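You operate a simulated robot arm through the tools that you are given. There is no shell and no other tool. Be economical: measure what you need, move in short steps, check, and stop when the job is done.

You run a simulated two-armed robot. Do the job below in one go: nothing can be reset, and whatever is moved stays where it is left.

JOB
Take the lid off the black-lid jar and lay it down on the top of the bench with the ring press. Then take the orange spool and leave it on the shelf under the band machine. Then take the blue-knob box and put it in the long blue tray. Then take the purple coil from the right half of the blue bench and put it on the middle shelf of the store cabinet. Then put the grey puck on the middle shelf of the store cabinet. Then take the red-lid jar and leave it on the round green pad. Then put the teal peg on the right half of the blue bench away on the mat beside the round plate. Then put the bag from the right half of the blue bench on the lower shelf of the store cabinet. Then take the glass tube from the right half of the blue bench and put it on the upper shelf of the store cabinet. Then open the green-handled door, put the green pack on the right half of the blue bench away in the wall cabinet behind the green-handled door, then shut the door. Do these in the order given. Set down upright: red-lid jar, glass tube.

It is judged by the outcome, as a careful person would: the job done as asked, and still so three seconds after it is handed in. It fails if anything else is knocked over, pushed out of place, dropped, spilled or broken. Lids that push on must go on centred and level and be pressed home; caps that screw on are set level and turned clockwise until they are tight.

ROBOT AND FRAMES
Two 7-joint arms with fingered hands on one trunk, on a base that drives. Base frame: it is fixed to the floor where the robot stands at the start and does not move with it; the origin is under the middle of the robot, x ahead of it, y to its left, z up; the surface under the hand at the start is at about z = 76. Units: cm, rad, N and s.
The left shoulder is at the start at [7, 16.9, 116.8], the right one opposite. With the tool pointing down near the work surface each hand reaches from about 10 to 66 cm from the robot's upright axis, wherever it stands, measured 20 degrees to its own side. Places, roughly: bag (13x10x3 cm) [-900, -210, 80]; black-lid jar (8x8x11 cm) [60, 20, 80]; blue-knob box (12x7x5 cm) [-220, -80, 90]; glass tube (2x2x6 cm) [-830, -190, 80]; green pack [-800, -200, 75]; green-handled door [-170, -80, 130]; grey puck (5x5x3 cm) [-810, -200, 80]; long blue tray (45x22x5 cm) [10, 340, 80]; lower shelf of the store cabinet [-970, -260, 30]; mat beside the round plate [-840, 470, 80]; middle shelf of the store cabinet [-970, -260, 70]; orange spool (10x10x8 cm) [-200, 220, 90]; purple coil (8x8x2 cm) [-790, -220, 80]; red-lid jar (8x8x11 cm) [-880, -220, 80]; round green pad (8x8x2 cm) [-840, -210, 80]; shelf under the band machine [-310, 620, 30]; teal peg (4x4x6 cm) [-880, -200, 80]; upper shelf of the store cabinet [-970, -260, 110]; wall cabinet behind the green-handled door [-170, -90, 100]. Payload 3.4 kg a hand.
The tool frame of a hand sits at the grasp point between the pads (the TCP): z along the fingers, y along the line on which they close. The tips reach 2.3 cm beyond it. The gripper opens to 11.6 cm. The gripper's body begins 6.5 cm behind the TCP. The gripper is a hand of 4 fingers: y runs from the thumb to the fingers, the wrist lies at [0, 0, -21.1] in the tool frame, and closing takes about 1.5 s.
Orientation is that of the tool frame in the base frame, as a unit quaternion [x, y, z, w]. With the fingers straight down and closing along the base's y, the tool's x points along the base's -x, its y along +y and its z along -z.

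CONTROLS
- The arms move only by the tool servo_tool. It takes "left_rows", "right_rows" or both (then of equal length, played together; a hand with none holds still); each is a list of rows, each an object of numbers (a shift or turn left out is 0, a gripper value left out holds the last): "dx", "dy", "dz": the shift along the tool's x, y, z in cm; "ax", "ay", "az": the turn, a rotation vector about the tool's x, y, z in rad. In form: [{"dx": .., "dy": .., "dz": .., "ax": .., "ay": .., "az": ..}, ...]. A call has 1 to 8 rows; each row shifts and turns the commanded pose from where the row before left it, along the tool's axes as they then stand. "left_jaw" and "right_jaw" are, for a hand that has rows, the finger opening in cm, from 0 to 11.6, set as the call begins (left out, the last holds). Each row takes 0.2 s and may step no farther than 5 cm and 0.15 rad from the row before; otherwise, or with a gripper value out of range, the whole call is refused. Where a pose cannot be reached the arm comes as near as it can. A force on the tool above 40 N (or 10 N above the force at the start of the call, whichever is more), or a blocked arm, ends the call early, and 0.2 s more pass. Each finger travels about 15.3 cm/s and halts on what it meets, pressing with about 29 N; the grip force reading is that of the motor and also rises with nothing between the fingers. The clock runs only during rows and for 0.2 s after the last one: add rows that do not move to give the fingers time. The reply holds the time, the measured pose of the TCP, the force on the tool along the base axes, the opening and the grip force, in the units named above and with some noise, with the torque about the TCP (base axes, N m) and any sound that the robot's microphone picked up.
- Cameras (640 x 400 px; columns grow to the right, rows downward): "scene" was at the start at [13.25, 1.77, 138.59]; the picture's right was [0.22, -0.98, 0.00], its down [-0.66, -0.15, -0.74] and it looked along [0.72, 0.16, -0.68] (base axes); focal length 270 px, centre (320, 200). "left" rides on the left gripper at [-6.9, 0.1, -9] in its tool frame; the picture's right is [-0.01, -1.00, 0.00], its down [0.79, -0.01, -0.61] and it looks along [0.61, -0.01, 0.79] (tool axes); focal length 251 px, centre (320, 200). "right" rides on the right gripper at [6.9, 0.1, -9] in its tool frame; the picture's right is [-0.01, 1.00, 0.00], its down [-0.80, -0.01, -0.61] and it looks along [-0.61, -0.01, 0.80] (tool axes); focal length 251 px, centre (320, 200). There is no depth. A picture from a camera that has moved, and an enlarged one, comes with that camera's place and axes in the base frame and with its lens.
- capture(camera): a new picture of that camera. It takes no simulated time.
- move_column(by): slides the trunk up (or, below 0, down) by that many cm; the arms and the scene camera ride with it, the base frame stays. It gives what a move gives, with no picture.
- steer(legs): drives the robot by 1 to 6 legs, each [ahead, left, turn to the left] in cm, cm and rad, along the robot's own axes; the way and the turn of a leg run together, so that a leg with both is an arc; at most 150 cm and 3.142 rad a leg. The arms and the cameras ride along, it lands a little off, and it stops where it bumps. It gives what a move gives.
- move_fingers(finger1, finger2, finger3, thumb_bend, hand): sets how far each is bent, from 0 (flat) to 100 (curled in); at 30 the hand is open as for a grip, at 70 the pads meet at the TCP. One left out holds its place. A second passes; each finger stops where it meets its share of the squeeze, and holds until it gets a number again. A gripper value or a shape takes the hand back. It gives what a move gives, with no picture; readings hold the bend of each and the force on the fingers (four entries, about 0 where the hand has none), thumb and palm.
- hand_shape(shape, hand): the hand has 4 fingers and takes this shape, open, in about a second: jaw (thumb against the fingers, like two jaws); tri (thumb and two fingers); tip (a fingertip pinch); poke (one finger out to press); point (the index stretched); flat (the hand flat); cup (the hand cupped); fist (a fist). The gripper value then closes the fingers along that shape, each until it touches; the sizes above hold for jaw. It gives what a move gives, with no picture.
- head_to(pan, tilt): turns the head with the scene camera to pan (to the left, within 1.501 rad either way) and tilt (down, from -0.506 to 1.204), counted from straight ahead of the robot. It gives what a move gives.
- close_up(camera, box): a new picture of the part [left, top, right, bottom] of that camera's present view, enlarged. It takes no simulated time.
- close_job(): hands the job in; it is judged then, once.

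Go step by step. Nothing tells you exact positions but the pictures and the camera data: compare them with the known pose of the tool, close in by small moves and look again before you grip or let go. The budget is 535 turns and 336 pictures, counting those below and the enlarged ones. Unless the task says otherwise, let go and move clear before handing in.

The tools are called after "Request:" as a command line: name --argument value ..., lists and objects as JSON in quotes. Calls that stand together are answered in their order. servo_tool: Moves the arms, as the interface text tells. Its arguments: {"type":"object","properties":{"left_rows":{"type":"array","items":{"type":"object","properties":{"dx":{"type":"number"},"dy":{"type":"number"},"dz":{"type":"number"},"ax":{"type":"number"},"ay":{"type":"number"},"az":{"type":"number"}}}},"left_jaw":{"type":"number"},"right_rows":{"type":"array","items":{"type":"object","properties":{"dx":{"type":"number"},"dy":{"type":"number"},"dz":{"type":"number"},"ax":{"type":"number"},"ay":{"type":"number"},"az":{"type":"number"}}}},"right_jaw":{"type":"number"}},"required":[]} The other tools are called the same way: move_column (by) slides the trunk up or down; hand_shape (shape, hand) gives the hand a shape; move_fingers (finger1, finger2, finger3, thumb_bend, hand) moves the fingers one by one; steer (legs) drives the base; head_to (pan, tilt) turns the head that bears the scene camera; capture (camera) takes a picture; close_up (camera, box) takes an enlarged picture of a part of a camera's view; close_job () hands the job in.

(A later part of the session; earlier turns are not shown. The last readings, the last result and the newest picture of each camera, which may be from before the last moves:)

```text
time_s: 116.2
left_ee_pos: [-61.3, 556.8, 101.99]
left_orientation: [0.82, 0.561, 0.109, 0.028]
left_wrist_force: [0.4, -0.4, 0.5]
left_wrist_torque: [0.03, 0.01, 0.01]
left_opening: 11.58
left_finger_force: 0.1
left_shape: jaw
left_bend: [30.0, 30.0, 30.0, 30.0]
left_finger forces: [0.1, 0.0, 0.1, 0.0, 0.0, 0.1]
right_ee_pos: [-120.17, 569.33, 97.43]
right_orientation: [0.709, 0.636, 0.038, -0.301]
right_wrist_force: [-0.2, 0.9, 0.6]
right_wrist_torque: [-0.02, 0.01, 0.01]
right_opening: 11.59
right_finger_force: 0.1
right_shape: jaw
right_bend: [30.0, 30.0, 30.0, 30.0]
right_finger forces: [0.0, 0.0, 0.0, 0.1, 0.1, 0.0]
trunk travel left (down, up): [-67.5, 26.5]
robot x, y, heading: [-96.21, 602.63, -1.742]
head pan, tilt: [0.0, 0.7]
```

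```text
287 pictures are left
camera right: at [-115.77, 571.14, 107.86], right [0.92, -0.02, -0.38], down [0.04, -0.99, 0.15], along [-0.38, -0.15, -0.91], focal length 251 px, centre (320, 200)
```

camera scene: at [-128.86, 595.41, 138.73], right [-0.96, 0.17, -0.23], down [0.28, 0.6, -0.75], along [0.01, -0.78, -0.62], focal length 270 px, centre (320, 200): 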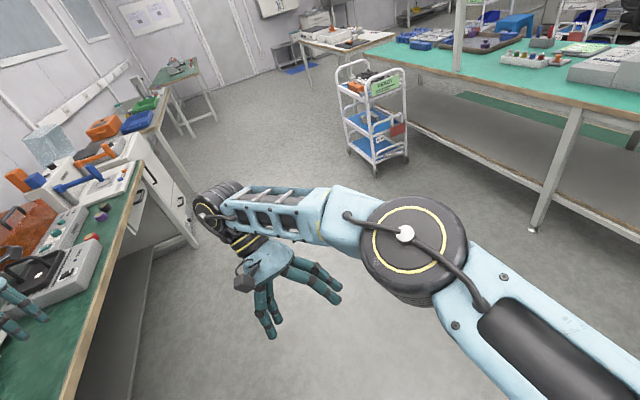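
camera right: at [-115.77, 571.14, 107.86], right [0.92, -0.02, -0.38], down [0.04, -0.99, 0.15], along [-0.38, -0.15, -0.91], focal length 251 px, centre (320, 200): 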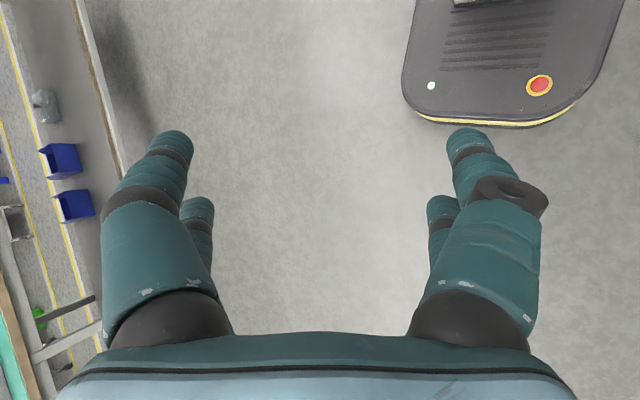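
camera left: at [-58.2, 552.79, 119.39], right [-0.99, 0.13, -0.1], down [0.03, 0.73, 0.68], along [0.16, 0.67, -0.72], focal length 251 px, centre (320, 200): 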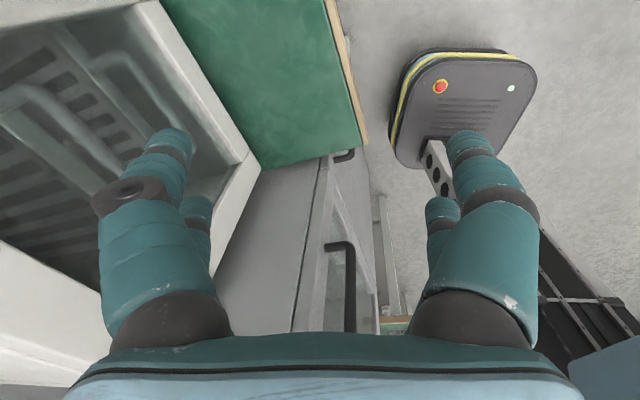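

The robot leans, with the left arm caught against the cabinet. I'll draw the left hand in toward the body in small steps to relieve it.

Request:
servo_tool --left_rows '[{"dx": -1, "dy": -2.7, "dz": -0.6}, {"dx": -1, "dy": -2.7, "dz": -0.6}, {"dx": -1, "dy": -2.7, "dz": -0.6}, {"dx": -1, "dy": -2.7, "dz": -0.6}]'

Request:
head_to --pan 1.2 --tilt 0.8

Request:
capture --camera "scene"

```text
time_s: 116.5
left_ee_pos: [-64.51, 555.47, 100.22]
left_orientation: [0.848, 0.5, 0.152, 0.082]
left_wrist_force: [-5.0, 1.2, -4.0]
left_wrist_torque: [-0.03, -0.45, -0.04]
left_opening: 11.61
left_finger_force: 0.0
left_shape: jaw
left_bend: [30.0, 30.0, 30.0, 30.0]
left_finger forces: [0.1, 0.0, 0.0, 0.0, 0.1, 0.1]
right_ee_pos: [-126.4, 567.65, 91.04]
right_orientation: [0.696, 0.644, 0.003, -0.317]
right_wrist_force: [-0.4, -0.2, -0.7]
right_wrist_torque: [-0.1, -0.06, -0.04]
right_opening: 11.6
right_finger_force: 0.1
right_shape: jaw
right_bend: [30.0, 30.0, 30.0, 30.0]
right_finger forces: [0.0, 0.0, 0.0, 0.0, 0.0, 0.0]
trunk travel left (down, up): [-67.5, 26.5]
robot x, y, heading: [-95.58, 603.57, -1.706]
head pan, tilt: [0.0, 0.7]
stopped in row 1 (left hand): the arm was blocked; the commanded pose is now the measured one
```

```text
time_s: 117.9
left_ee_pos: [-43.42, 549.73, 86.11]
left_orientation: [0.834, 0.549, 0.031, -0.055]
left_wrist_force: [6.9, -58.7, -1.9]
left_wrist_torque: [2.53, 0.5, -3.39]
left_opening: 11.55
left_finger_force: 0.1
left_shape: jaw
left_bend: [30.0, 29.0, 30.0, 30.0]
left_finger forces: [0.0, 54.7, 0.0, 0.1, 0.0, 0.0]
right_ee_pos: [-100.22, 563.61, 94.88]
right_orientation: [0.706, 0.593, -0.013, -0.387]
right_wrist_force: [-0.8, 0.3, 0.1]
right_wrist_torque: [-0.03, -0.07, -0.02]
right_opening: 11.59
right_finger_force: 0.1
right_shape: jaw
right_bend: [30.0, 30.0, 30.0, 30.0]
right_finger forces: [0.0, 0.0, 0.0, 0.0, 0.1, 0.0]
trunk travel left (down, up): [-67.5, 26.5]
robot x, y, heading: [-96.17, 602.62, -1.765]
head pan, tilt: [1.201, 0.799]
```

```text
286 pictures are left
camera scene: at [-90.84, 591.0, 137.94], right [-0.54, -0.84, -0.02], down [-0.6, 0.4, -0.69], along [0.59, -0.36, -0.72], focal length 270 px, centre (320, 200)
```

scene: 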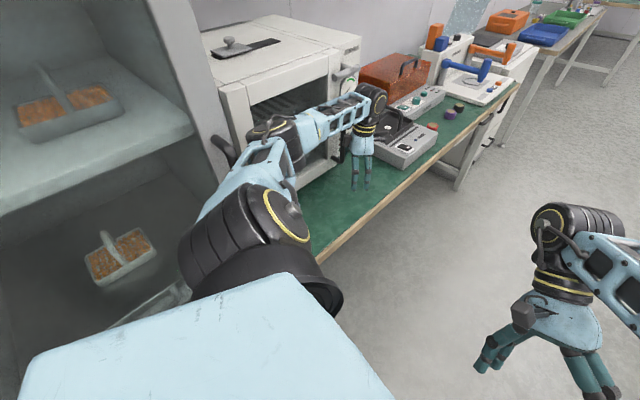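

The robot is upright again; the left hand is against the oven's side over the bench. I'll ease it off and lift it straight up.

Request:
servo_tool --left_rows '[{"dx": -0.7, "dy": 0.3, "dz": -0.1}, {"dx": -0.4, "dy": 0.2, "dz": -1.5}, {"dz": -2, "dx": 0.2}, {"dz": -2, "dx": 0.2}]'

Request:
capture --camera "scene"

```text
time_s: 118.4
left_ee_pos: [-43.18, 549.34, 86.37]
left_orientation: [0.835, 0.547, 0.023, -0.052]
left_wrist_force: [3.9, -13.7, 0.1]
left_wrist_torque: [0.54, 0.2, -0.74]
left_opening: 11.57
left_finger_force: 0.1
left_shape: jaw
left_bend: [30.0, 29.0, 30.0, 30.0]
left_finger forces: [0.0, 12.0, 0.1, 0.0, 0.0, 0.0]
right_ee_pos: [-99.81, 564.24, 95.1]
right_orientation: [0.708, 0.593, -0.017, -0.383]
right_wrist_force: [0.8, 0.1, -0.2]
right_wrist_torque: [0.01, 0.02, 0.03]
right_opening: 11.62
right_finger_force: 0.1
right_shape: jaw
right_bend: [30.0, 30.0, 30.0, 30.0]
right_finger forces: [0.1, 0.0, 0.0, 0.1, 0.0, 0.0]
trunk travel left (down, up): [-67.5, 26.5]
robot x, y, heading: [-96.1, 602.64, -1.763]
head pan, tilt: [1.201, 0.799]
stopped in row 2 (left hand): the force on the tool passed its limit at 81 N (the readings are from after the stop); the commanded pose is now the measured one
```

```text
285 pictures are left
camera scene: at [-90.3, 591.94, 137.99], right [-0.53, -0.85, -0.01], down [-0.61, 0.39, -0.69], along [0.59, -0.36, -0.72], focal length 270 px, centre (320, 200)
```

scene: 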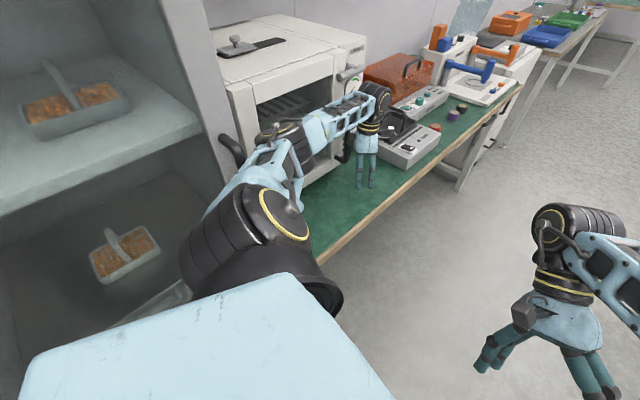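

Request:
capture --camera "left"

Request:
close_up --camera "scene" --box '[180, 40, 460, 215]'

```text
284 pictures are left
camera left: at [-45.78, 542.11, 94.81], right [-0.92, 0.39, 0.06], down [0.32, 0.66, 0.68], along [0.22, 0.65, -0.73], focal length 251 px, centre (320, 200)
```

left: 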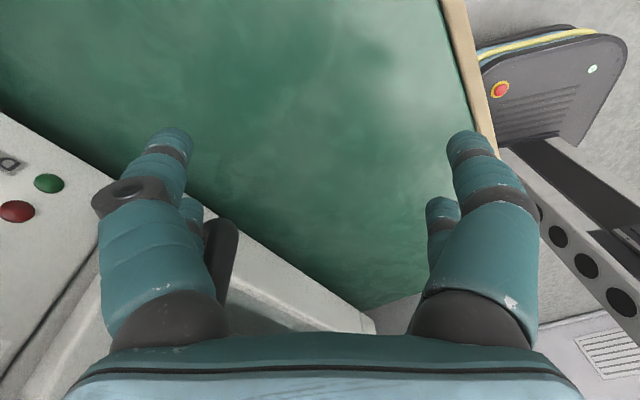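

```text
2.29 times, centred on (320, 128) of scene
camera zoom: at [-90.3, 591.94, 137.99], right [-0.53, -0.85, -0.01], down [-0.61, 0.39, -0.69], along [0.59, -0.36, -0.72], focal length 618 px, centre (320, 366)
```

zoom: 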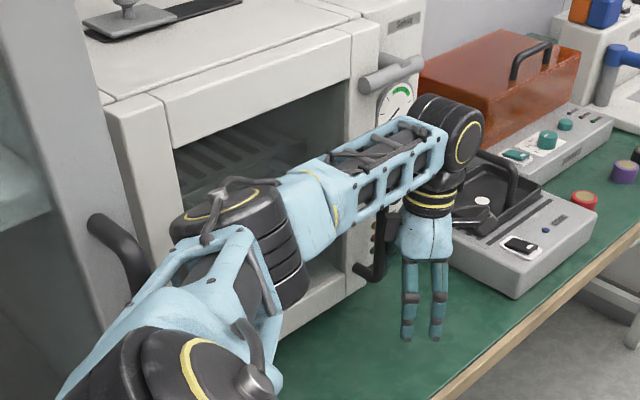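

Fingers seem to be caught beside the oven's black handle. I'll move straight away from it (−y) in tiny steps.

Request:
servo_tool --left_rows '[{"dx": -0.46, "dy": 0.2}, {"dx": -0.46, "dy": 0.2}]'

Request:
close_up --camera "left" --box '[80, 120, 400, 320]'

```text
time_s: 119.0
left_ee_pos: [-42.88, 549.29, 86.56]
left_orientation: [0.833, 0.551, 0.021, -0.052]
left_wrist_force: [-4.1, -19.4, -7.3]
left_wrist_torque: [0.75, 0.16, -1.01]
left_opening: 11.6
left_finger_force: 0.1
left_shape: jaw
left_bend: [30.0, 29.0, 30.0, 30.0]
left_finger forces: [0.0, 19.4, 0.1, 0.1, 0.0, 0.1]
right_ee_pos: [-99.42, 564.83, 95.37]
right_orientation: [0.707, 0.594, -0.019, -0.383]
right_wrist_force: [-0.5, -0.5, -0.5]
right_wrist_torque: [0.05, 0.0, -0.01]
right_opening: 11.61
right_finger_force: 0.0
right_shape: jaw
right_bend: [30.0, 30.0, 30.0, 30.0]
right_finger forces: [0.1, 0.0, 0.0, 0.0, 0.0, 0.0]
trunk travel left (down, up): [-67.5, 26.5]
robot x, y, heading: [-95.93, 603.14, -1.755]
head pan, tilt: [1.201, 0.799]
```

```text
2.00 times, centred on (240, 220) of left
camera zoom: at [-45.34, 542.07, 95.0], right [-0.92, 0.38, 0.06], down [0.32, 0.66, 0.68], along [0.22, 0.64, -0.73], focal length 503 px, centre (480, 160)
```

zoom: 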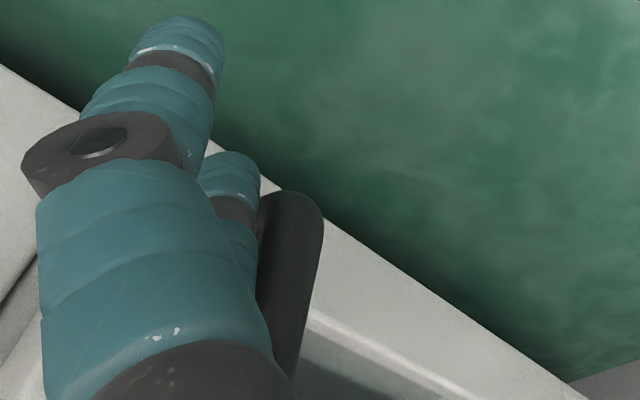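

The upper arm is near the cabinet handle and the hand beside the oven handle, so lifting the trunk should slide everything up clear of the bench items.

Request:
move_column --by 8

Request:
capture --camera "left"

Request:
capture --camera "scene"

```text
time_s: 120.2
left_ee_pos: [-42.83, 549.23, 94.55]
left_orientation: [0.833, 0.551, 0.021, -0.051]
left_wrist_force: [-3.0, -16.4, -9.8]
left_wrist_torque: [0.58, 0.44, -0.87]
left_opening: 11.61
left_finger_force: 0.0
left_shape: jaw
left_bend: [30.0, 30.0, 30.0, 30.0]
left_finger forces: [0.1, 16.3, 0.0, 0.0, 0.1, 0.0]
right_ee_pos: [-99.45, 564.77, 103.27]
right_orientation: [0.707, 0.595, -0.02, -0.383]
right_wrist_force: [0.4, -0.1, -0.1]
right_wrist_torque: [-0.03, 0.01, 0.01]
right_opening: 11.62
right_finger_force: 0.0
right_shape: jaw
right_bend: [30.0, 30.0, 30.0, 30.0]
right_finger forces: [0.0, 0.0, 0.0, 0.0, 0.1, 0.0]
trunk travel left (down, up): [-75.5, 18.5]
robot x, y, heading: [-96.15, 602.91, -1.754]
head pan, tilt: [1.201, 0.799]
```

```text
281 pictures are left
camera left: at [-45.28, 542.02, 103.06], right [-0.92, 0.38, 0.06], down [0.32, 0.66, 0.68], along [0.22, 0.64, -0.73], focal length 251 px, centre (320, 200)
```

left: 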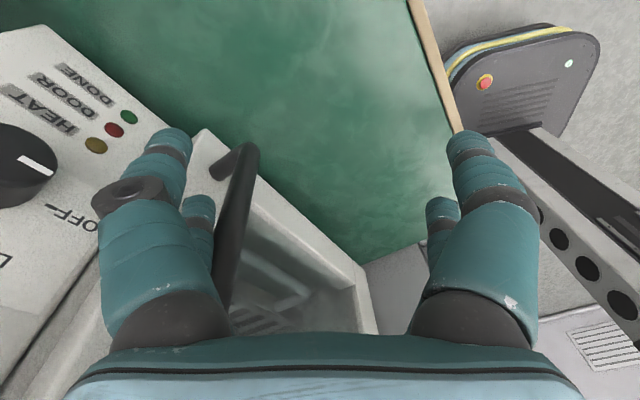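

```text
280 pictures are left
camera scene: at [-90.02, 592.85, 146.09], right [-0.53, -0.85, 0.0], down [-0.61, 0.38, -0.69], along [0.59, -0.36, -0.72], focal length 270 px, centre (320, 200)
```

scene: 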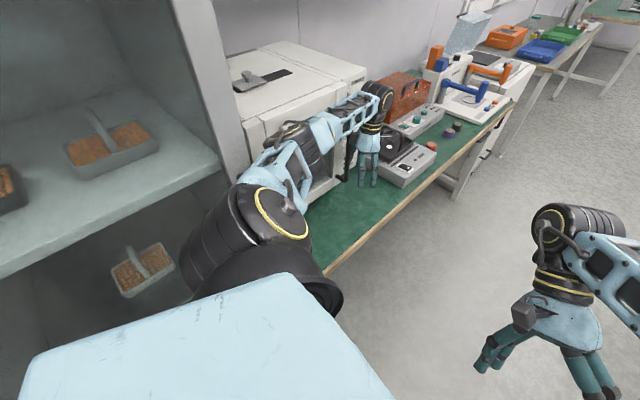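

Request:
move_column --by 14

Request:
capture --camera "left"

```text
time_s: 121.9
left_ee_pos: [-42.8, 549.72, 108.82]
left_orientation: [0.833, 0.55, 0.021, -0.049]
left_wrist_force: [-1.2, -0.2, -0.2]
left_wrist_torque: [0.0, -0.01, 0.01]
left_opening: 11.6
left_finger_force: 0.0
left_shape: jaw
left_bend: [30.0, 30.0, 30.0, 30.0]
left_finger forces: [0.0, 0.0, 0.0, 0.0, 0.0, 0.0]
right_ee_pos: [-99.53, 565.33, 117.47]
right_orientation: [0.708, 0.594, -0.021, -0.382]
right_wrist_force: [-0.2, 1.0, 0.2]
right_wrist_torque: [-0.02, 0.0, 0.01]
right_opening: 11.6
right_finger_force: 0.1
right_shape: jaw
right_bend: [30.0, 30.0, 30.0, 30.0]
right_finger forces: [0.1, 0.0, 0.0, 0.1, 0.0, 0.0]
trunk travel left (down, up): [-89.5, 4.5]
robot x, y, heading: [-96.13, 603.02, -1.758]
head pan, tilt: [1.201, 0.799]
```

```text
279 pictures are left
camera left: at [-45.29, 542.45, 117.33], right [-0.92, 0.38, 0.06], down [0.32, 0.67, 0.67], along [0.22, 0.64, -0.74], focal length 251 px, centre (320, 200)
```

left: 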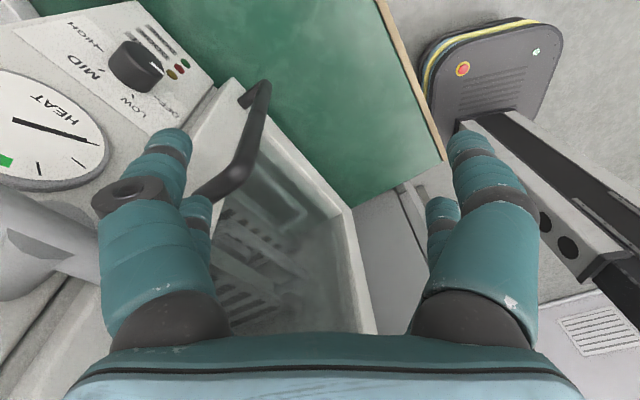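

Free of contact now. I'll draw the left hand back toward the robot (−x).

Request:
servo_tool --left_rows '[{"dx": -1.2, "dy": -2.8}, {"dx": -1.2, "dy": -2.8}, {"dx": -1.2, "dy": -2.8}, {"dx": -1.2, "dy": -2.8}]'

Request:
servo_tool --left_rows '[{"dx": -1.2, "dy": -2.8}, {"dx": -1.2, "dy": -2.8}, {"dx": -1.2, "dy": -2.8}, {"dx": -1.2, "dy": -2.8}]'

Request:
capture --camera "scene"

```text
time_s: 122.9
left_ee_pos: [-55.02, 549.75, 109.11]
left_orientation: [0.833, 0.551, 0.022, -0.049]
left_wrist_force: [-0.8, -1.2, 0.2]
left_wrist_torque: [0.02, 0.02, 0.0]
left_opening: 11.58
left_finger_force: 0.1
left_shape: jaw
left_bend: [30.0, 30.0, 30.0, 30.0]
left_finger forces: [0.0, 0.1, 0.1, 0.1, 0.0, 0.1]
right_ee_pos: [-99.5, 565.38, 117.56]
right_orientation: [0.708, 0.595, -0.022, -0.381]
right_wrist_force: [-0.2, 0.1, 0.1]
right_wrist_torque: [0.0, 0.0, -0.01]
right_opening: 11.6
right_finger_force: 0.0
right_shape: jaw
right_bend: [30.0, 30.0, 30.0, 30.0]
right_finger forces: [0.1, 0.1, 0.1, 0.0, 0.0, 0.0]
trunk travel left (down, up): [-89.5, 4.5]
robot x, y, heading: [-95.9, 602.63, -1.758]
head pan, tilt: [1.201, 0.799]
```

```text
time_s: 123.9
left_ee_pos: [-67.18, 549.7, 109.43]
left_orientation: [0.833, 0.551, 0.02, -0.049]
left_wrist_force: [-0.1, 0.1, -0.3]
left_wrist_torque: [0.03, 0.02, 0.02]
left_opening: 11.61
left_finger_force: 0.0
left_shape: jaw
left_bend: [30.0, 30.0, 30.0, 30.0]
left_finger forces: [0.0, 0.0, 0.1, 0.0, 0.0, 0.1]
right_ee_pos: [-99.66, 565.2, 117.47]
right_orientation: [0.708, 0.594, -0.021, -0.381]
right_wrist_force: [-0.1, -0.2, -0.6]
right_wrist_torque: [0.01, 0.02, 0.0]
right_opening: 11.6
right_finger_force: 0.0
right_shape: jaw
right_bend: [30.0, 30.0, 30.0, 30.0]
right_finger forces: [0.0, 0.0, 0.0, 0.0, 0.1, 0.1]
trunk travel left (down, up): [-89.5, 4.5]
robot x, y, heading: [-96.43, 603.07, -1.759]
head pan, tilt: [1.201, 0.799]
```

```text
278 pictures are left
camera scene: at [-90.21, 593.46, 160.14], right [-0.53, -0.85, 0.0], down [-0.61, 0.38, -0.7], along [0.59, -0.37, -0.72], focal length 270 px, centre (320, 200)
```

scene: 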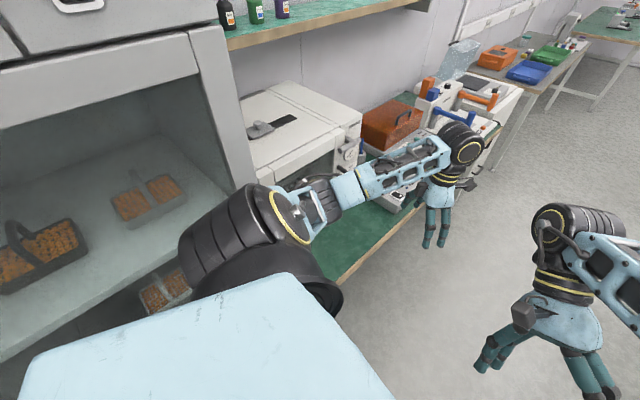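

Arm clear. Now I'll slide right into the aisle and straighten the heading.

Request:
steer --legs '[[0, -35, 0]]'

Request:
head_to --pan 0.9 --tilt 0.3

Request:
capture --camera "scene"

```text
time_s: 126.1
left_ee_pos: [-101.29, 556.2, 109.27]
left_orientation: [0.833, 0.551, 0.019, -0.049]
left_wrist_force: [0.2, -0.5, -0.6]
left_wrist_torque: [0.04, 0.0, -0.01]
left_opening: 11.6
left_finger_force: 0.1
left_shape: jaw
left_bend: [30.0, 30.0, 30.0, 30.0]
left_finger forces: [0.1, 0.0, 0.0, 0.0, 0.1, 0.1]
right_ee_pos: [-133.7, 571.62, 117.43]
right_orientation: [0.707, 0.595, -0.023, -0.382]
right_wrist_force: [0.4, -0.4, 0.2]
right_wrist_torque: [-0.01, -0.02, 0.01]
right_opening: 11.62
right_finger_force: 0.1
right_shape: jaw
right_bend: [30.0, 30.0, 30.0, 30.0]
right_finger forces: [0.1, 0.0, 0.0, 0.0, 0.1, 0.0]
trunk travel left (down, up): [-89.5, 4.5]
robot x, y, heading: [-130.79, 608.89, -1.755]
head pan, tilt: [1.201, 0.799]
```

```text
time_s: 127.1
left_ee_pos: [-101.6, 556.13, 109.43]
left_orientation: [0.833, 0.551, 0.021, -0.049]
left_wrist_force: [0.2, 0.6, -0.8]
left_wrist_torque: [0.01, -0.04, 0.02]
left_opening: 11.62
left_finger_force: 0.0
left_shape: jaw
left_bend: [30.0, 30.0, 30.0, 30.0]
left_finger forces: [0.0, 0.0, 0.1, 0.0, 0.0, 0.0]
right_ee_pos: [-133.99, 571.71, 117.45]
right_orientation: [0.707, 0.595, -0.021, -0.381]
right_wrist_force: [1.1, -0.3, 0.4]
right_wrist_torque: [0.0, 0.01, -0.01]
right_opening: 11.6
right_finger_force: 0.0
right_shape: jaw
right_bend: [30.0, 30.0, 30.0, 30.0]
right_finger forces: [0.0, 0.0, 0.0, 0.0, 0.1, 0.0]
trunk travel left (down, up): [-89.5, 4.5]
robot x, y, heading: [-130.95, 609.61, -1.755]
head pan, tilt: [0.901, 0.3]
```

```text
277 pictures are left
camera scene: at [-125.34, 597.2, 164.57], right [-0.75, -0.66, 0.0], down [-0.19, 0.22, -0.96], along [0.63, -0.72, -0.3], focal length 270 px, centre (320, 200)
```

scene: 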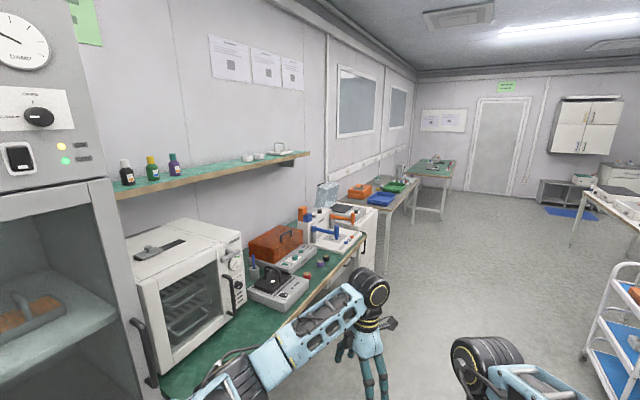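

Everything on the benches looks undisturbed. I'll restore both arms to a tidy, tucked, tool-down posture.

Request:
servo_tool --left_rows '[{"ax": -0.01, "ay": -0.016, "az": -0.036}, {"ax": -0.01, "ay": -0.016, "az": -0.036}, {"ax": -0.01, "ay": -0.016, "az": -0.036}, {"ax": -0.01, "ay": -0.016, "az": -0.036}, {"ax": -0.01, "ay": -0.016, "az": -0.036}, {"ax": 0, "ay": -0.013, "az": -0.037}]' --right_rows '[{"ax": -0.105, "ay": -0.078, "az": 0.002}, {"ax": -0.105, "ay": -0.078, "az": 0.002}, {"ax": -0.105, "ay": -0.078, "az": 0.002}, {"ax": -0.105, "ay": -0.078, "az": 0.002}, {"ax": -0.105, "ay": -0.078, "az": 0.002}, {"ax": -0.105, "ay": -0.078, "az": 0.002}]'

Request:
servo_tool --left_rows '[{"dx": 2.1, "dy": -2.3}, {"dx": 2.1, "dy": -2.3}, {"dx": 2.1, "dy": -2.3}, {"dx": 2.1, "dy": -2.3}, {"dx": 2.1, "dy": -2.3}, {"dx": 2.1, "dy": -2.3}]' --right_rows '[{"dx": 0.7, "dy": -4.3}, {"dx": 0.7, "dy": -4.3}, {"dx": 0.7, "dy": -4.3}, {"dx": 0.7, "dy": -4.3}, {"dx": 0.7, "dy": -4.3}, {"dx": 0.7, "dy": -4.3}]'

Request:
steer --legs '[[0, 0, 0.185]]'

Request:
capture --camera "scene"

```text
time_s: 128.5
left_ee_pos: [-101.56, 556.31, 109.45]
left_orientation: [0.769, 0.64, -0.001, 0.0]
left_wrist_force: [-0.6, -0.2, 0.7]
left_wrist_torque: [-0.02, -0.01, 0.01]
left_opening: 11.62
left_finger_force: 0.1
left_shape: jaw
left_bend: [30.0, 30.0, 30.0, 30.0]
left_finger forces: [0.0, 0.0, 0.0, 0.1, 0.0, 0.0]
right_ee_pos: [-133.86, 571.92, 117.56]
right_orientation: [0.769, 0.64, -0.002, 0.002]
right_wrist_force: [0.1, 0.6, -0.6]
right_wrist_torque: [-0.02, -0.01, 0.0]
right_opening: 11.58
right_finger_force: 0.2
right_shape: jaw
right_bend: [30.0, 30.0, 30.0, 30.0]
right_finger forces: [0.1, 0.0, 0.0, 0.1, 0.0, 0.0]
trunk travel left (down, up): [-89.5, 4.5]
robot x, y, heading: [-130.47, 609.28, -1.756]
head pan, tilt: [0.901, 0.3]
```

```text
time_s: 129.9
left_ee_pos: [-113.04, 571.51, 109.51]
left_orientation: [0.768, 0.64, 0.0, 0.002]
left_wrist_force: [-0.1, 0.4, 0.5]
left_wrist_torque: [-0.06, 0.0, -0.01]
left_opening: 11.59
left_finger_force: 0.1
left_shape: jaw
left_bend: [30.0, 30.0, 30.0, 30.0]
left_finger forces: [0.0, 0.1, 0.0, 0.0, 0.1, 0.1]
right_ee_pos: [-158.83, 580.79, 117.45]
right_orientation: [0.769, 0.64, -0.001, 0.001]
right_wrist_force: [0.2, -0.5, 0.0]
right_wrist_torque: [0.0, -0.03, 0.02]
right_opening: 11.6
right_finger_force: 0.1
right_shape: jaw
right_bend: [30.0, 30.0, 30.0, 30.0]
right_finger forces: [0.0, 0.0, 0.0, 0.0, 0.0, 0.0]
trunk travel left (down, up): [-89.5, 4.5]
robot x, y, heading: [-130.84, 608.85, -1.758]
head pan, tilt: [0.901, 0.3]
```

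```text
time_s: 131.0
left_ee_pos: [-106.2, 575.1, 109.42]
left_orientation: [0.706, 0.708, 0.001, 0.0]
left_wrist_force: [0.1, 0.3, -0.2]
left_wrist_torque: [-0.03, -0.05, -0.01]
left_opening: 11.56
left_finger_force: 0.1
left_shape: jaw
left_bend: [30.0, 30.0, 30.0, 30.0]
left_finger forces: [0.0, 0.0, 0.0, 0.0, 0.0, 0.1]
right_ee_pos: [-152.88, 575.97, 117.38]
right_orientation: [0.706, 0.708, -0.001, 0.002]
right_wrist_force: [0.9, -0.5, -0.8]
right_wrist_torque: [-0.03, 0.01, 0.02]
right_opening: 11.6
right_finger_force: 0.0
right_shape: jaw
right_bend: [30.0, 30.0, 30.0, 30.0]
right_finger forces: [0.1, 0.0, 0.0, 0.0, 0.0, 0.0]
trunk travel left (down, up): [-89.5, 4.5]
robot x, y, heading: [-130.82, 609.91, -1.572]
head pan, tilt: [0.901, 0.3]
```

```text
276 pictures are left
camera scene: at [-123.31, 598.37, 164.58], right [-0.62, -0.78, 0.0], down [-0.23, 0.18, -0.96], along [0.75, -0.59, -0.29], focal length 270 px, centre (320, 200)
```

scene: 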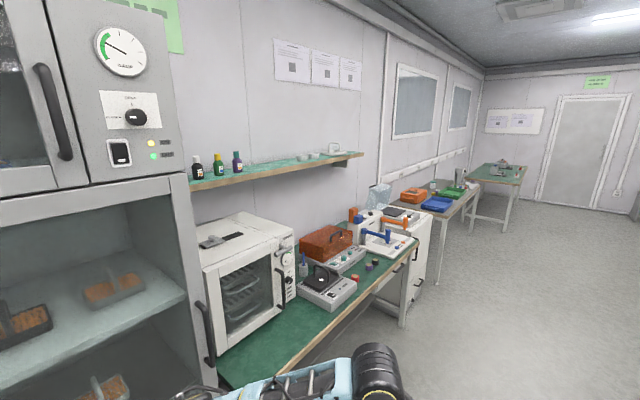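

Now I'll drive back down the aisle to the ring-press candidates, keeping to the middle.

Request:
steer --legs '[[80, 0, 0], [150, 25, 0], [120, 0, 0]]'

Request:
head_to --pan 0.7 --tilt 0.4

Request:
capture --camera "scene"

```text
refused: leg 2 is longer than a leg can be; nothing moved
```

```text
time_s: 131.7
left_ee_pos: [-106.14, 575.11, 109.37]
left_orientation: [0.706, 0.708, 0.0, -0.001]
left_wrist_force: [-0.4, 0.2, -0.3]
left_wrist_torque: [-0.04, -0.01, -0.01]
left_opening: 11.61
left_finger_force: 0.0
left_shape: jaw
left_bend: [30.0, 30.0, 30.0, 30.0]
left_finger forces: [0.0, 0.1, 0.1, 0.1, 0.0, 0.0]
right_ee_pos: [-152.68, 575.85, 117.43]
right_orientation: [0.706, 0.708, -0.001, 0.001]
right_wrist_force: [0.8, 0.2, 0.3]
right_wrist_torque: [-0.03, 0.0, 0.02]
right_opening: 11.6
right_finger_force: 0.0
right_shape: jaw
right_bend: [30.0, 30.0, 30.0, 30.0]
right_finger forces: [0.1, 0.0, 0.0, 0.0, 0.0, 0.1]
trunk travel left (down, up): [-89.5, 4.5]
robot x, y, heading: [-130.47, 608.98, -1.566]
head pan, tilt: [0.7, 0.4]
```

```text
275 pictures are left
camera scene: at [-124.51, 597.08, 163.65], right [-0.76, -0.65, 0.0], down [-0.25, 0.3, -0.92], along [0.6, -0.7, -0.39], focal length 270 px, centre (320, 200)
```

scene: 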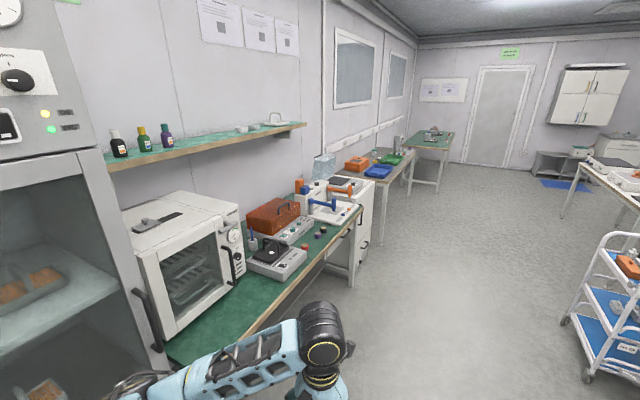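

Request:
steer --legs '[[70, 0, 0], [130, 27, 0], [120, 0, 0]]'

Request:
head_to --pan 0.9 --tilt 0.4

Request:
capture --camera "scene"

```text
time_s: 147.4
left_ee_pos: [-81.85, 256.51, 109.34]
left_orientation: [0.715, 0.699, -0.001, 0.001]
left_wrist_force: [-0.8, 0.1, 0.4]
left_wrist_torque: [-0.03, 0.02, 0.02]
left_opening: 11.58
left_finger_force: 0.0
left_shape: jaw
left_bend: [30.0, 30.0, 30.0, 30.0]
left_finger forces: [0.1, 0.0, 0.0, 0.0, 0.1, 0.0]
right_ee_pos: [-128.44, 258.33, 117.5]
right_orientation: [0.715, 0.699, -0.001, 0.001]
right_wrist_force: [0.7, -0.1, -0.4]
right_wrist_torque: [-0.01, 0.01, -0.02]
right_opening: 11.57
right_finger_force: 0.2
right_shape: jaw
right_bend: [30.0, 30.0, 30.0, 30.0]
right_finger forces: [0.1, 0.0, 0.1, 0.0, 0.0, 0.0]
trunk travel left (down, up): [-89.5, 4.5]
robot x, y, heading: [-105.17, 290.94, -1.599]
head pan, tilt: [0.7, 0.4]
```

```text
time_s: 148.2
left_ee_pos: [-81.92, 256.31, 109.37]
left_orientation: [0.715, 0.699, 0.0, 0.001]
left_wrist_force: [0.8, -0.8, 0.7]
left_wrist_torque: [0.03, 0.02, -0.03]
left_opening: 11.6
left_finger_force: 0.1
left_shape: jaw
left_bend: [30.0, 30.0, 30.0, 30.0]
left_finger forces: [0.0, 0.0, 0.0, 0.0, 0.0, 0.1]
right_ee_pos: [-128.35, 258.31, 117.39]
right_orientation: [0.716, 0.699, 0.0, 0.0]
right_wrist_force: [0.4, 0.6, 0.1]
right_wrist_torque: [-0.01, -0.02, -0.02]
right_opening: 11.6
right_finger_force: 0.0
right_shape: jaw
right_bend: [30.0, 30.0, 30.0, 30.0]
right_finger forces: [0.0, 0.0, 0.1, 0.1, 0.0, 0.0]
trunk travel left (down, up): [-89.5, 4.5]
robot x, y, heading: [-105.35, 290.94, -1.592]
head pan, tilt: [0.901, 0.4]
```

```text
274 pictures are left
camera scene: at [-98.38, 280.1, 163.65], right [-0.64, -0.77, 0.0], down [-0.3, 0.25, -0.92], along [0.71, -0.59, -0.39], focal length 270 px, centre (320, 200)
```

scene: 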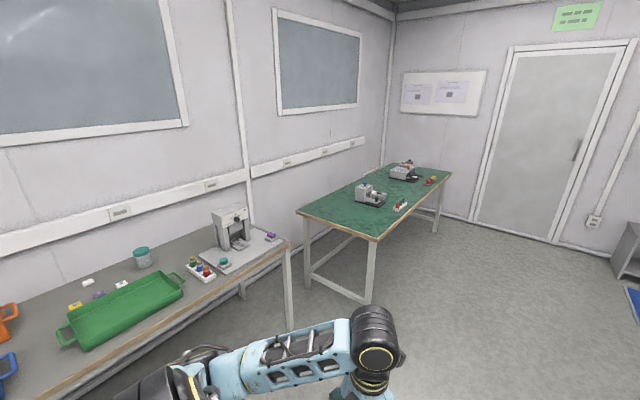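

Request:
close_up --camera "scene" --box '[170, 190, 290, 265]'

Request:
close_up --camera "scene" --box '[330, 140, 450, 215]'

Request:
head_to --pan -0.8 --tilt 0.4

Request:
capture --camera "scene"

```text
5.33 times, centred on (230, 228) of scene
camera zoom: at [-98.38, 280.1, 163.65], right [-0.64, -0.77, 0.0], down [-0.3, 0.25, -0.92], along [0.71, -0.59, -0.39], focal length 1441 px, centre (800, 53)
```

zoom: 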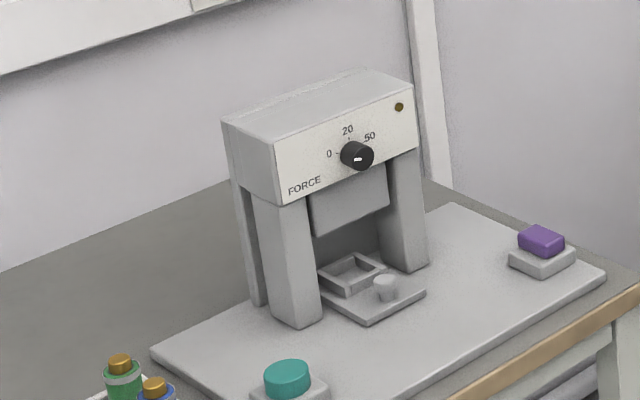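

```text
5.33 times, centred on (390, 178) of scene
camera zoom: at [-98.38, 280.1, 163.65], right [-0.64, -0.77, 0.0], down [-0.3, 0.25, -0.92], along [0.71, -0.59, -0.39], focal length 1441 px, centre (-53, 320)
```

zoom: 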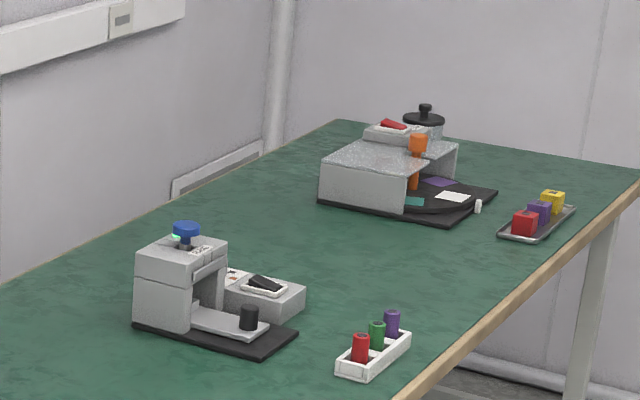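

```text
time_s: 149.9
left_ee_pos: [-81.82, 256.36, 109.33]
left_orientation: [0.715, 0.699, 0.0, 0.0]
left_wrist_force: [0.1, 0.6, -1.0]
left_wrist_torque: [-0.03, -0.01, 0.01]
left_opening: 11.61
left_finger_force: 0.1
left_shape: jaw
left_bend: [30.0, 30.0, 30.0, 30.0]
left_finger forces: [0.0, 0.0, 0.0, 0.1, 0.0, 0.0]
right_ee_pos: [-128.46, 258.28, 117.53]
right_orientation: [0.715, 0.699, -0.001, 0.001]
right_wrist_force: [-0.3, 0.0, 0.4]
right_wrist_torque: [0.01, 0.03, 0.01]
right_opening: 11.61
right_finger_force: 0.1
right_shape: jaw
right_bend: [30.0, 30.0, 30.0, 30.0]
right_finger forces: [0.0, 0.0, 0.1, 0.0, 0.0, 0.1]
trunk travel left (down, up): [-89.5, 4.5]
robot x, y, heading: [-105.58, 291.24, -1.594]
head pan, tilt: [-0.799, 0.4]
```

```text
271 pictures are left
camera scene: at [-112.28, 279.73, 163.65], right [-0.68, 0.73, 0.0], down [0.29, 0.26, -0.92], along [-0.67, -0.63, -0.39], focal length 270 px, centre (320, 200)
```

scene: 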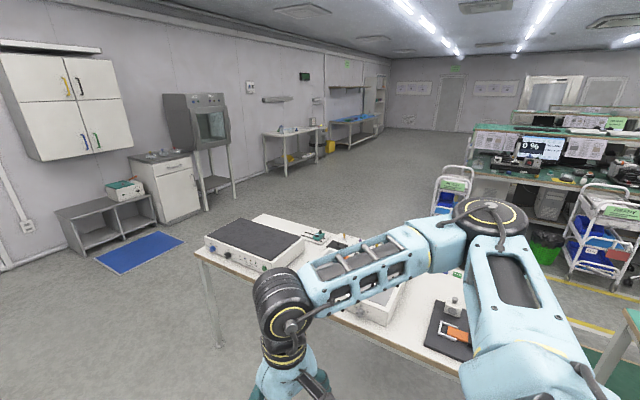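

The white bench had a device with a gold ring. I'll look at it closer.

Request:
steer --legs '[[40, 0, 0]]'

Request:
head_to --pan -1.35 --tilt 0.5

Request:
capture --camera "scene"

```text
time_s: 152.4
left_ee_pos: [-82.95, 216.82, 109.41]
left_orientation: [0.716, 0.698, -0.001, 0.001]
left_wrist_force: [-0.2, 0.3, -0.8]
left_wrist_torque: [0.0, -0.01, 0.0]
left_opening: 11.61
left_finger_force: 0.0
left_shape: jaw
left_bend: [30.0, 30.0, 30.0, 30.0]
left_finger forces: [0.0, 0.0, 0.0, 0.1, 0.0, 0.0]
right_ee_pos: [-129.59, 218.99, 117.55]
right_orientation: [0.717, 0.697, -0.001, 0.001]
right_wrist_force: [0.1, 0.4, 0.4]
right_wrist_torque: [-0.03, 0.0, 0.0]
right_opening: 11.6
right_finger_force: 0.1
right_shape: jaw
right_bend: [30.0, 30.0, 30.0, 30.0]
right_finger forces: [0.0, 0.0, 0.0, 0.0, 0.1, 0.1]
trunk travel left (down, up): [-89.5, 4.5]
robot x, y, heading: [-106.62, 251.37, -1.599]
head pan, tilt: [-0.799, 0.4]
```

```text
time_s: 153.3
left_ee_pos: [-82.95, 216.66, 109.36]
left_orientation: [0.717, 0.697, -0.001, -0.001]
left_wrist_force: [-0.2, -0.1, -0.1]
left_wrist_torque: [0.01, 0.05, -0.02]
left_opening: 11.58
left_finger_force: 0.1
left_shape: jaw
left_bend: [30.0, 30.0, 30.0, 30.0]
left_finger forces: [0.0, 0.1, 0.0, 0.1, 0.0, 0.0]
right_ee_pos: [-129.56, 218.62, 117.4]
right_orientation: [0.716, 0.698, 0.0, 0.0]
right_wrist_force: [-0.2, 0.7, 0.2]
right_wrist_torque: [-0.06, -0.03, 0.01]
right_opening: 11.6
right_finger_force: 0.1
right_shape: jaw
right_bend: [30.0, 30.0, 30.0, 30.0]
right_finger forces: [0.0, 0.0, 0.1, 0.0, 0.1, 0.0]
trunk travel left (down, up): [-89.5, 4.5]
robot x, y, heading: [-106.57, 251.62, -1.6]
head pan, tilt: [-1.349, 0.499]
```

```text
270 pictures are left
camera scene: at [-115.42, 244.57, 162.73], right [-0.19, 0.98, 0.0], down [0.47, 0.09, -0.88], along [-0.86, -0.17, -0.48], focal length 270 px, centre (320, 200)
```

scene: 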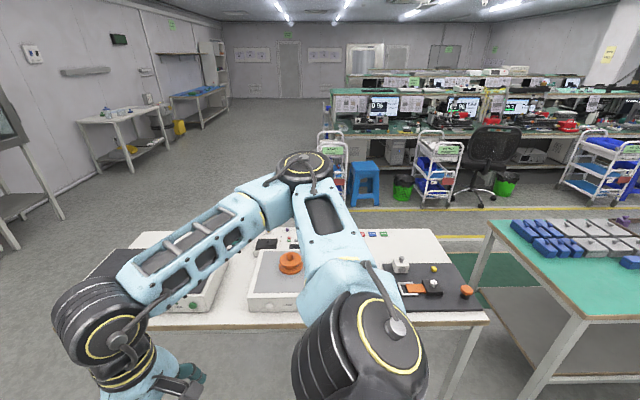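

Request:
close_up --camera "scene" --box '[210, 215, 370, 315]'

Request:
close_up --camera "scene" --box '[340, 215, 500, 315]'

Request:
steer --legs '[[90, 0, 0], [0, 0, -1.2]]'

Request:
head_to --pan -0.5 --tilt 0.5

Request:
capture --camera "scene"

```text
4.00 times, centred on (290, 265) of scene
camera zoom: at [-115.42, 244.57, 162.73], right [-0.19, 0.98, 0.0], down [0.47, 0.09, -0.88], along [-0.86, -0.17, -0.48], focal length 1081 px, centre (440, -60)
```

zoom: 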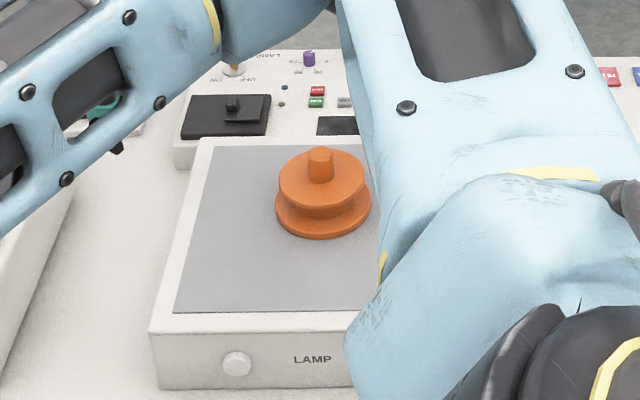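

```text
4.00 times, centred on (420, 265) of scene
camera zoom: at [-115.42, 244.57, 162.73], right [-0.19, 0.98, 0.0], down [0.47, 0.09, -0.88], along [-0.86, -0.17, -0.48], focal length 1081 px, centre (-80, -60)
```

zoom: 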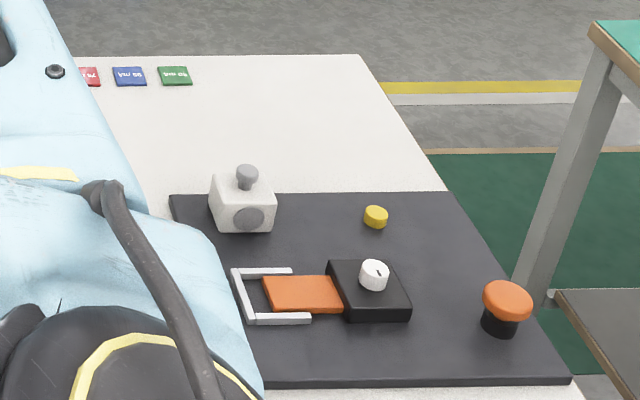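

```text
time_s: 161.0
left_ee_pos: [-132.68, 127.75, 109.42]
left_orientation: [0.986, 0.169, 0.0, -0.001]
left_wrist_force: [0.5, 0.3, -0.7]
left_wrist_torque: [-0.01, -0.02, 0.01]
left_opening: 11.6
left_finger_force: 0.0
left_shape: jaw
left_bend: [30.0, 30.0, 30.0, 30.0]
left_finger forces: [0.1, 0.0, 0.0, 0.1, 0.1, 0.0]
right_ee_pos: [-147.53, 172.0, 117.46]
right_orientation: [0.986, 0.169, -0.001, 0.0]
right_wrist_force: [0.4, -0.7, -0.7]
right_wrist_torque: [0.01, 0.01, 0.02]
right_opening: 11.6
right_finger_force: 0.0
right_shape: jaw
right_bend: [30.0, 30.0, 30.0, 30.0]
right_finger forces: [0.0, 0.0, 0.0, 0.1, 0.0, 0.0]
trunk travel left (down, up): [-89.5, 4.5]
robot x, y, heading: [-108.37, 162.21, -2.801]
head pan, tilt: [-1.349, 0.499]
```

```text
time_s: 162.2
left_ee_pos: [-132.74, 127.66, 109.38]
left_orientation: [0.986, 0.169, -0.001, 0.0]
left_wrist_force: [0.5, -0.7, -0.6]
left_wrist_torque: [0.01, 0.0, -0.01]
left_opening: 11.62
left_finger_force: 0.1
left_shape: jaw
left_bend: [30.0, 30.0, 30.0, 30.0]
left_finger forces: [0.1, 0.1, 0.0, 0.0, 0.1, 0.1]
right_ee_pos: [-147.48, 172.05, 117.36]
right_orientation: [0.986, 0.169, -0.002, 0.0]
right_wrist_force: [0.3, -0.5, -0.2]
right_wrist_torque: [0.0, -0.01, -0.02]
right_opening: 11.59
right_finger_force: 0.1
right_shape: jaw
right_bend: [30.0, 30.0, 30.0, 30.0]
right_finger forces: [0.0, 0.0, 0.0, 0.0, 0.0, 0.1]
trunk travel left (down, up): [-89.5, 4.5]
robot x, y, heading: [-108.62, 161.83, -2.802]
head pan, tilt: [-0.499, 0.499]
```

```text
267 pictures are left
camera scene: at [-122.2, 161.96, 162.73], right [0.16, 0.99, 0.0], down [0.47, -0.08, -0.88], along [-0.87, 0.14, -0.48], focal length 270 px, centre (320, 200)
```

scene: 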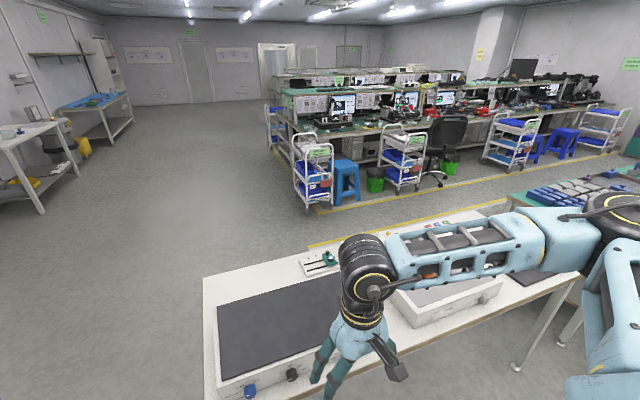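

Not here. I'll zoom in on the central work area and far benches from here.

Request:
close_up --camera "scene" --box '[270, 60, 430, 160]'

Request:
close_up --camera "scene" --box '[400, 60, 560, 160]'

Request:
close_up --camera "scene" --box '[0, 80, 160, 180]'

```text
4.00 times, centred on (350, 110) of scene
camera zoom: at [-122.2, 161.96, 162.73], right [0.16, 0.99, 0.0], down [0.47, -0.08, -0.88], along [-0.87, 0.14, -0.48], focal length 1081 px, centre (200, 560)
```

zoom: 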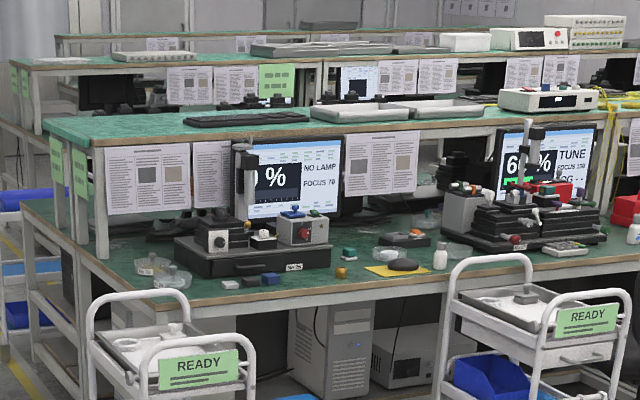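

```text
4.00 times, centred on (480, 110) of scene
camera zoom: at [-122.2, 161.96, 162.73], right [0.16, 0.99, 0.0], down [0.47, -0.08, -0.88], along [-0.87, 0.14, -0.48], focal length 1081 px, centre (-320, 560)
```

zoom: 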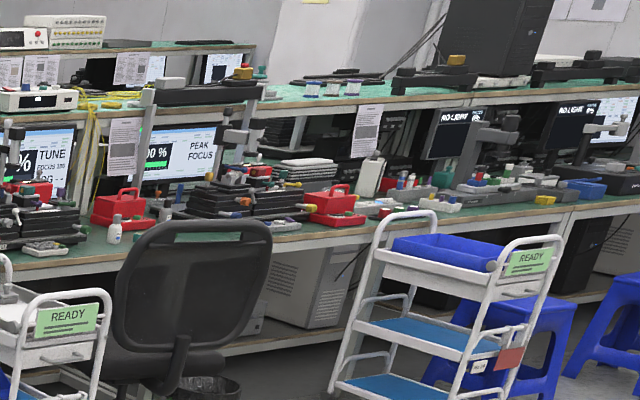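

```text
4.00 times, centred on (80, 130) of scene
camera zoom: at [-122.2, 161.96, 162.73], right [0.16, 0.99, 0.0], down [0.47, -0.08, -0.88], along [-0.87, 0.14, -0.48], focal length 1081 px, centre (1280, 480)
```

zoom: 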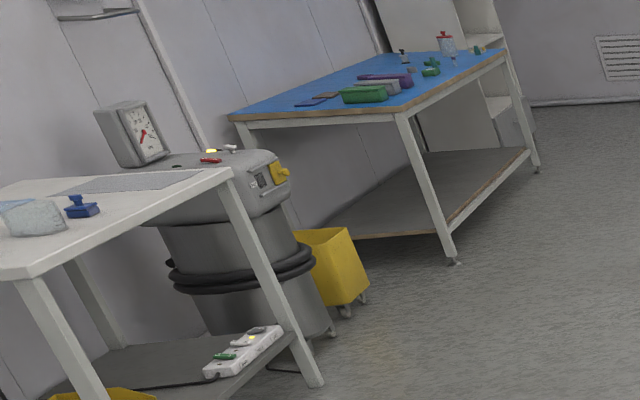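

Blue bench is visible far off. I'll return to the first bench and look closely at its slide press.

Request:
steer --legs '[[0, 60, 0], [0, 0, 2.8], [60, 0, 0]]'

Request:
head_to --pan 0.3 --tilt 0.6

Request:
capture --camera "scene"

```text
time_s: 175.2
left_ee_pos: [5.51, 131.12, 109.44]
left_orientation: [-0.008, 1.0, 0.0, 0.0]
left_wrist_force: [0.5, -0.3, -0.4]
left_wrist_torque: [0.02, -0.01, 0.0]
left_opening: 11.59
left_finger_force: 0.1
left_shape: jaw
left_bend: [30.0, 30.0, 30.0, 30.0]
left_finger forces: [0.0, 0.1, 0.0, 0.0, 0.0, 0.0]
right_ee_pos: [5.22, 84.44, 117.47]
right_orientation: [-0.007, 1.0, 0.0, 0.001]
right_wrist_force: [-0.6, -0.5, 0.5]
right_wrist_torque: [0.04, -0.02, -0.03]
right_opening: 11.58
right_finger_force: 0.0
right_shape: jaw
right_bend: [30.0, 30.0, 30.0, 30.0]
right_finger forces: [0.0, 0.1, 0.1, 0.0, 0.0, 0.1]
trunk travel left (down, up): [-89.5, 4.5]
robot x, y, heading: [-28.05, 105.96, 0.012]
head pan, tilt: [-0.499, 0.499]
```

```text
time_s: 176.3
left_ee_pos: [5.54, 131.08, 109.54]
left_orientation: [-0.007, 1.0, 0.0, 0.001]
left_wrist_force: [0.2, -0.3, 0.0]
left_wrist_torque: [0.01, -0.01, 0.01]
left_opening: 11.59
left_finger_force: 0.0
left_shape: jaw
left_bend: [30.0, 30.0, 30.0, 30.0]
left_finger forces: [0.0, 0.0, 0.1, 0.1, 0.0, 0.0]
right_ee_pos: [5.35, 84.36, 117.39]
right_orientation: [-0.007, 1.0, 0.0, 0.002]
right_wrist_force: [-0.1, -1.5, -0.8]
right_wrist_torque: [0.01, -0.02, -0.01]
right_opening: 11.59
right_finger_force: 0.2
right_shape: jaw
right_bend: [30.0, 30.0, 30.0, 30.0]
right_finger forces: [0.0, 0.0, 0.1, 0.1, 0.0, 0.0]
trunk travel left (down, up): [-89.5, 4.5]
robot x, y, heading: [-28.49, 106.15, 0.012]
head pan, tilt: [0.3, 0.6]
```

```text
263 pictures are left
camera scene: at [-14.78, 108.86, 161.83], right [0.31, -0.95, 0.0], down [-0.54, -0.17, -0.83], along [0.79, 0.25, -0.56], focal length 270 px, centre (320, 200)
```

scene: 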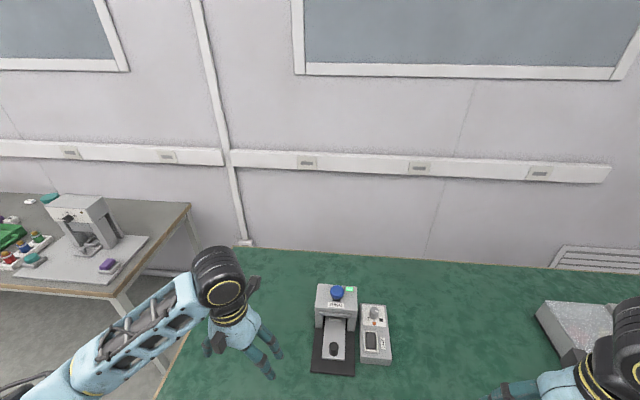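

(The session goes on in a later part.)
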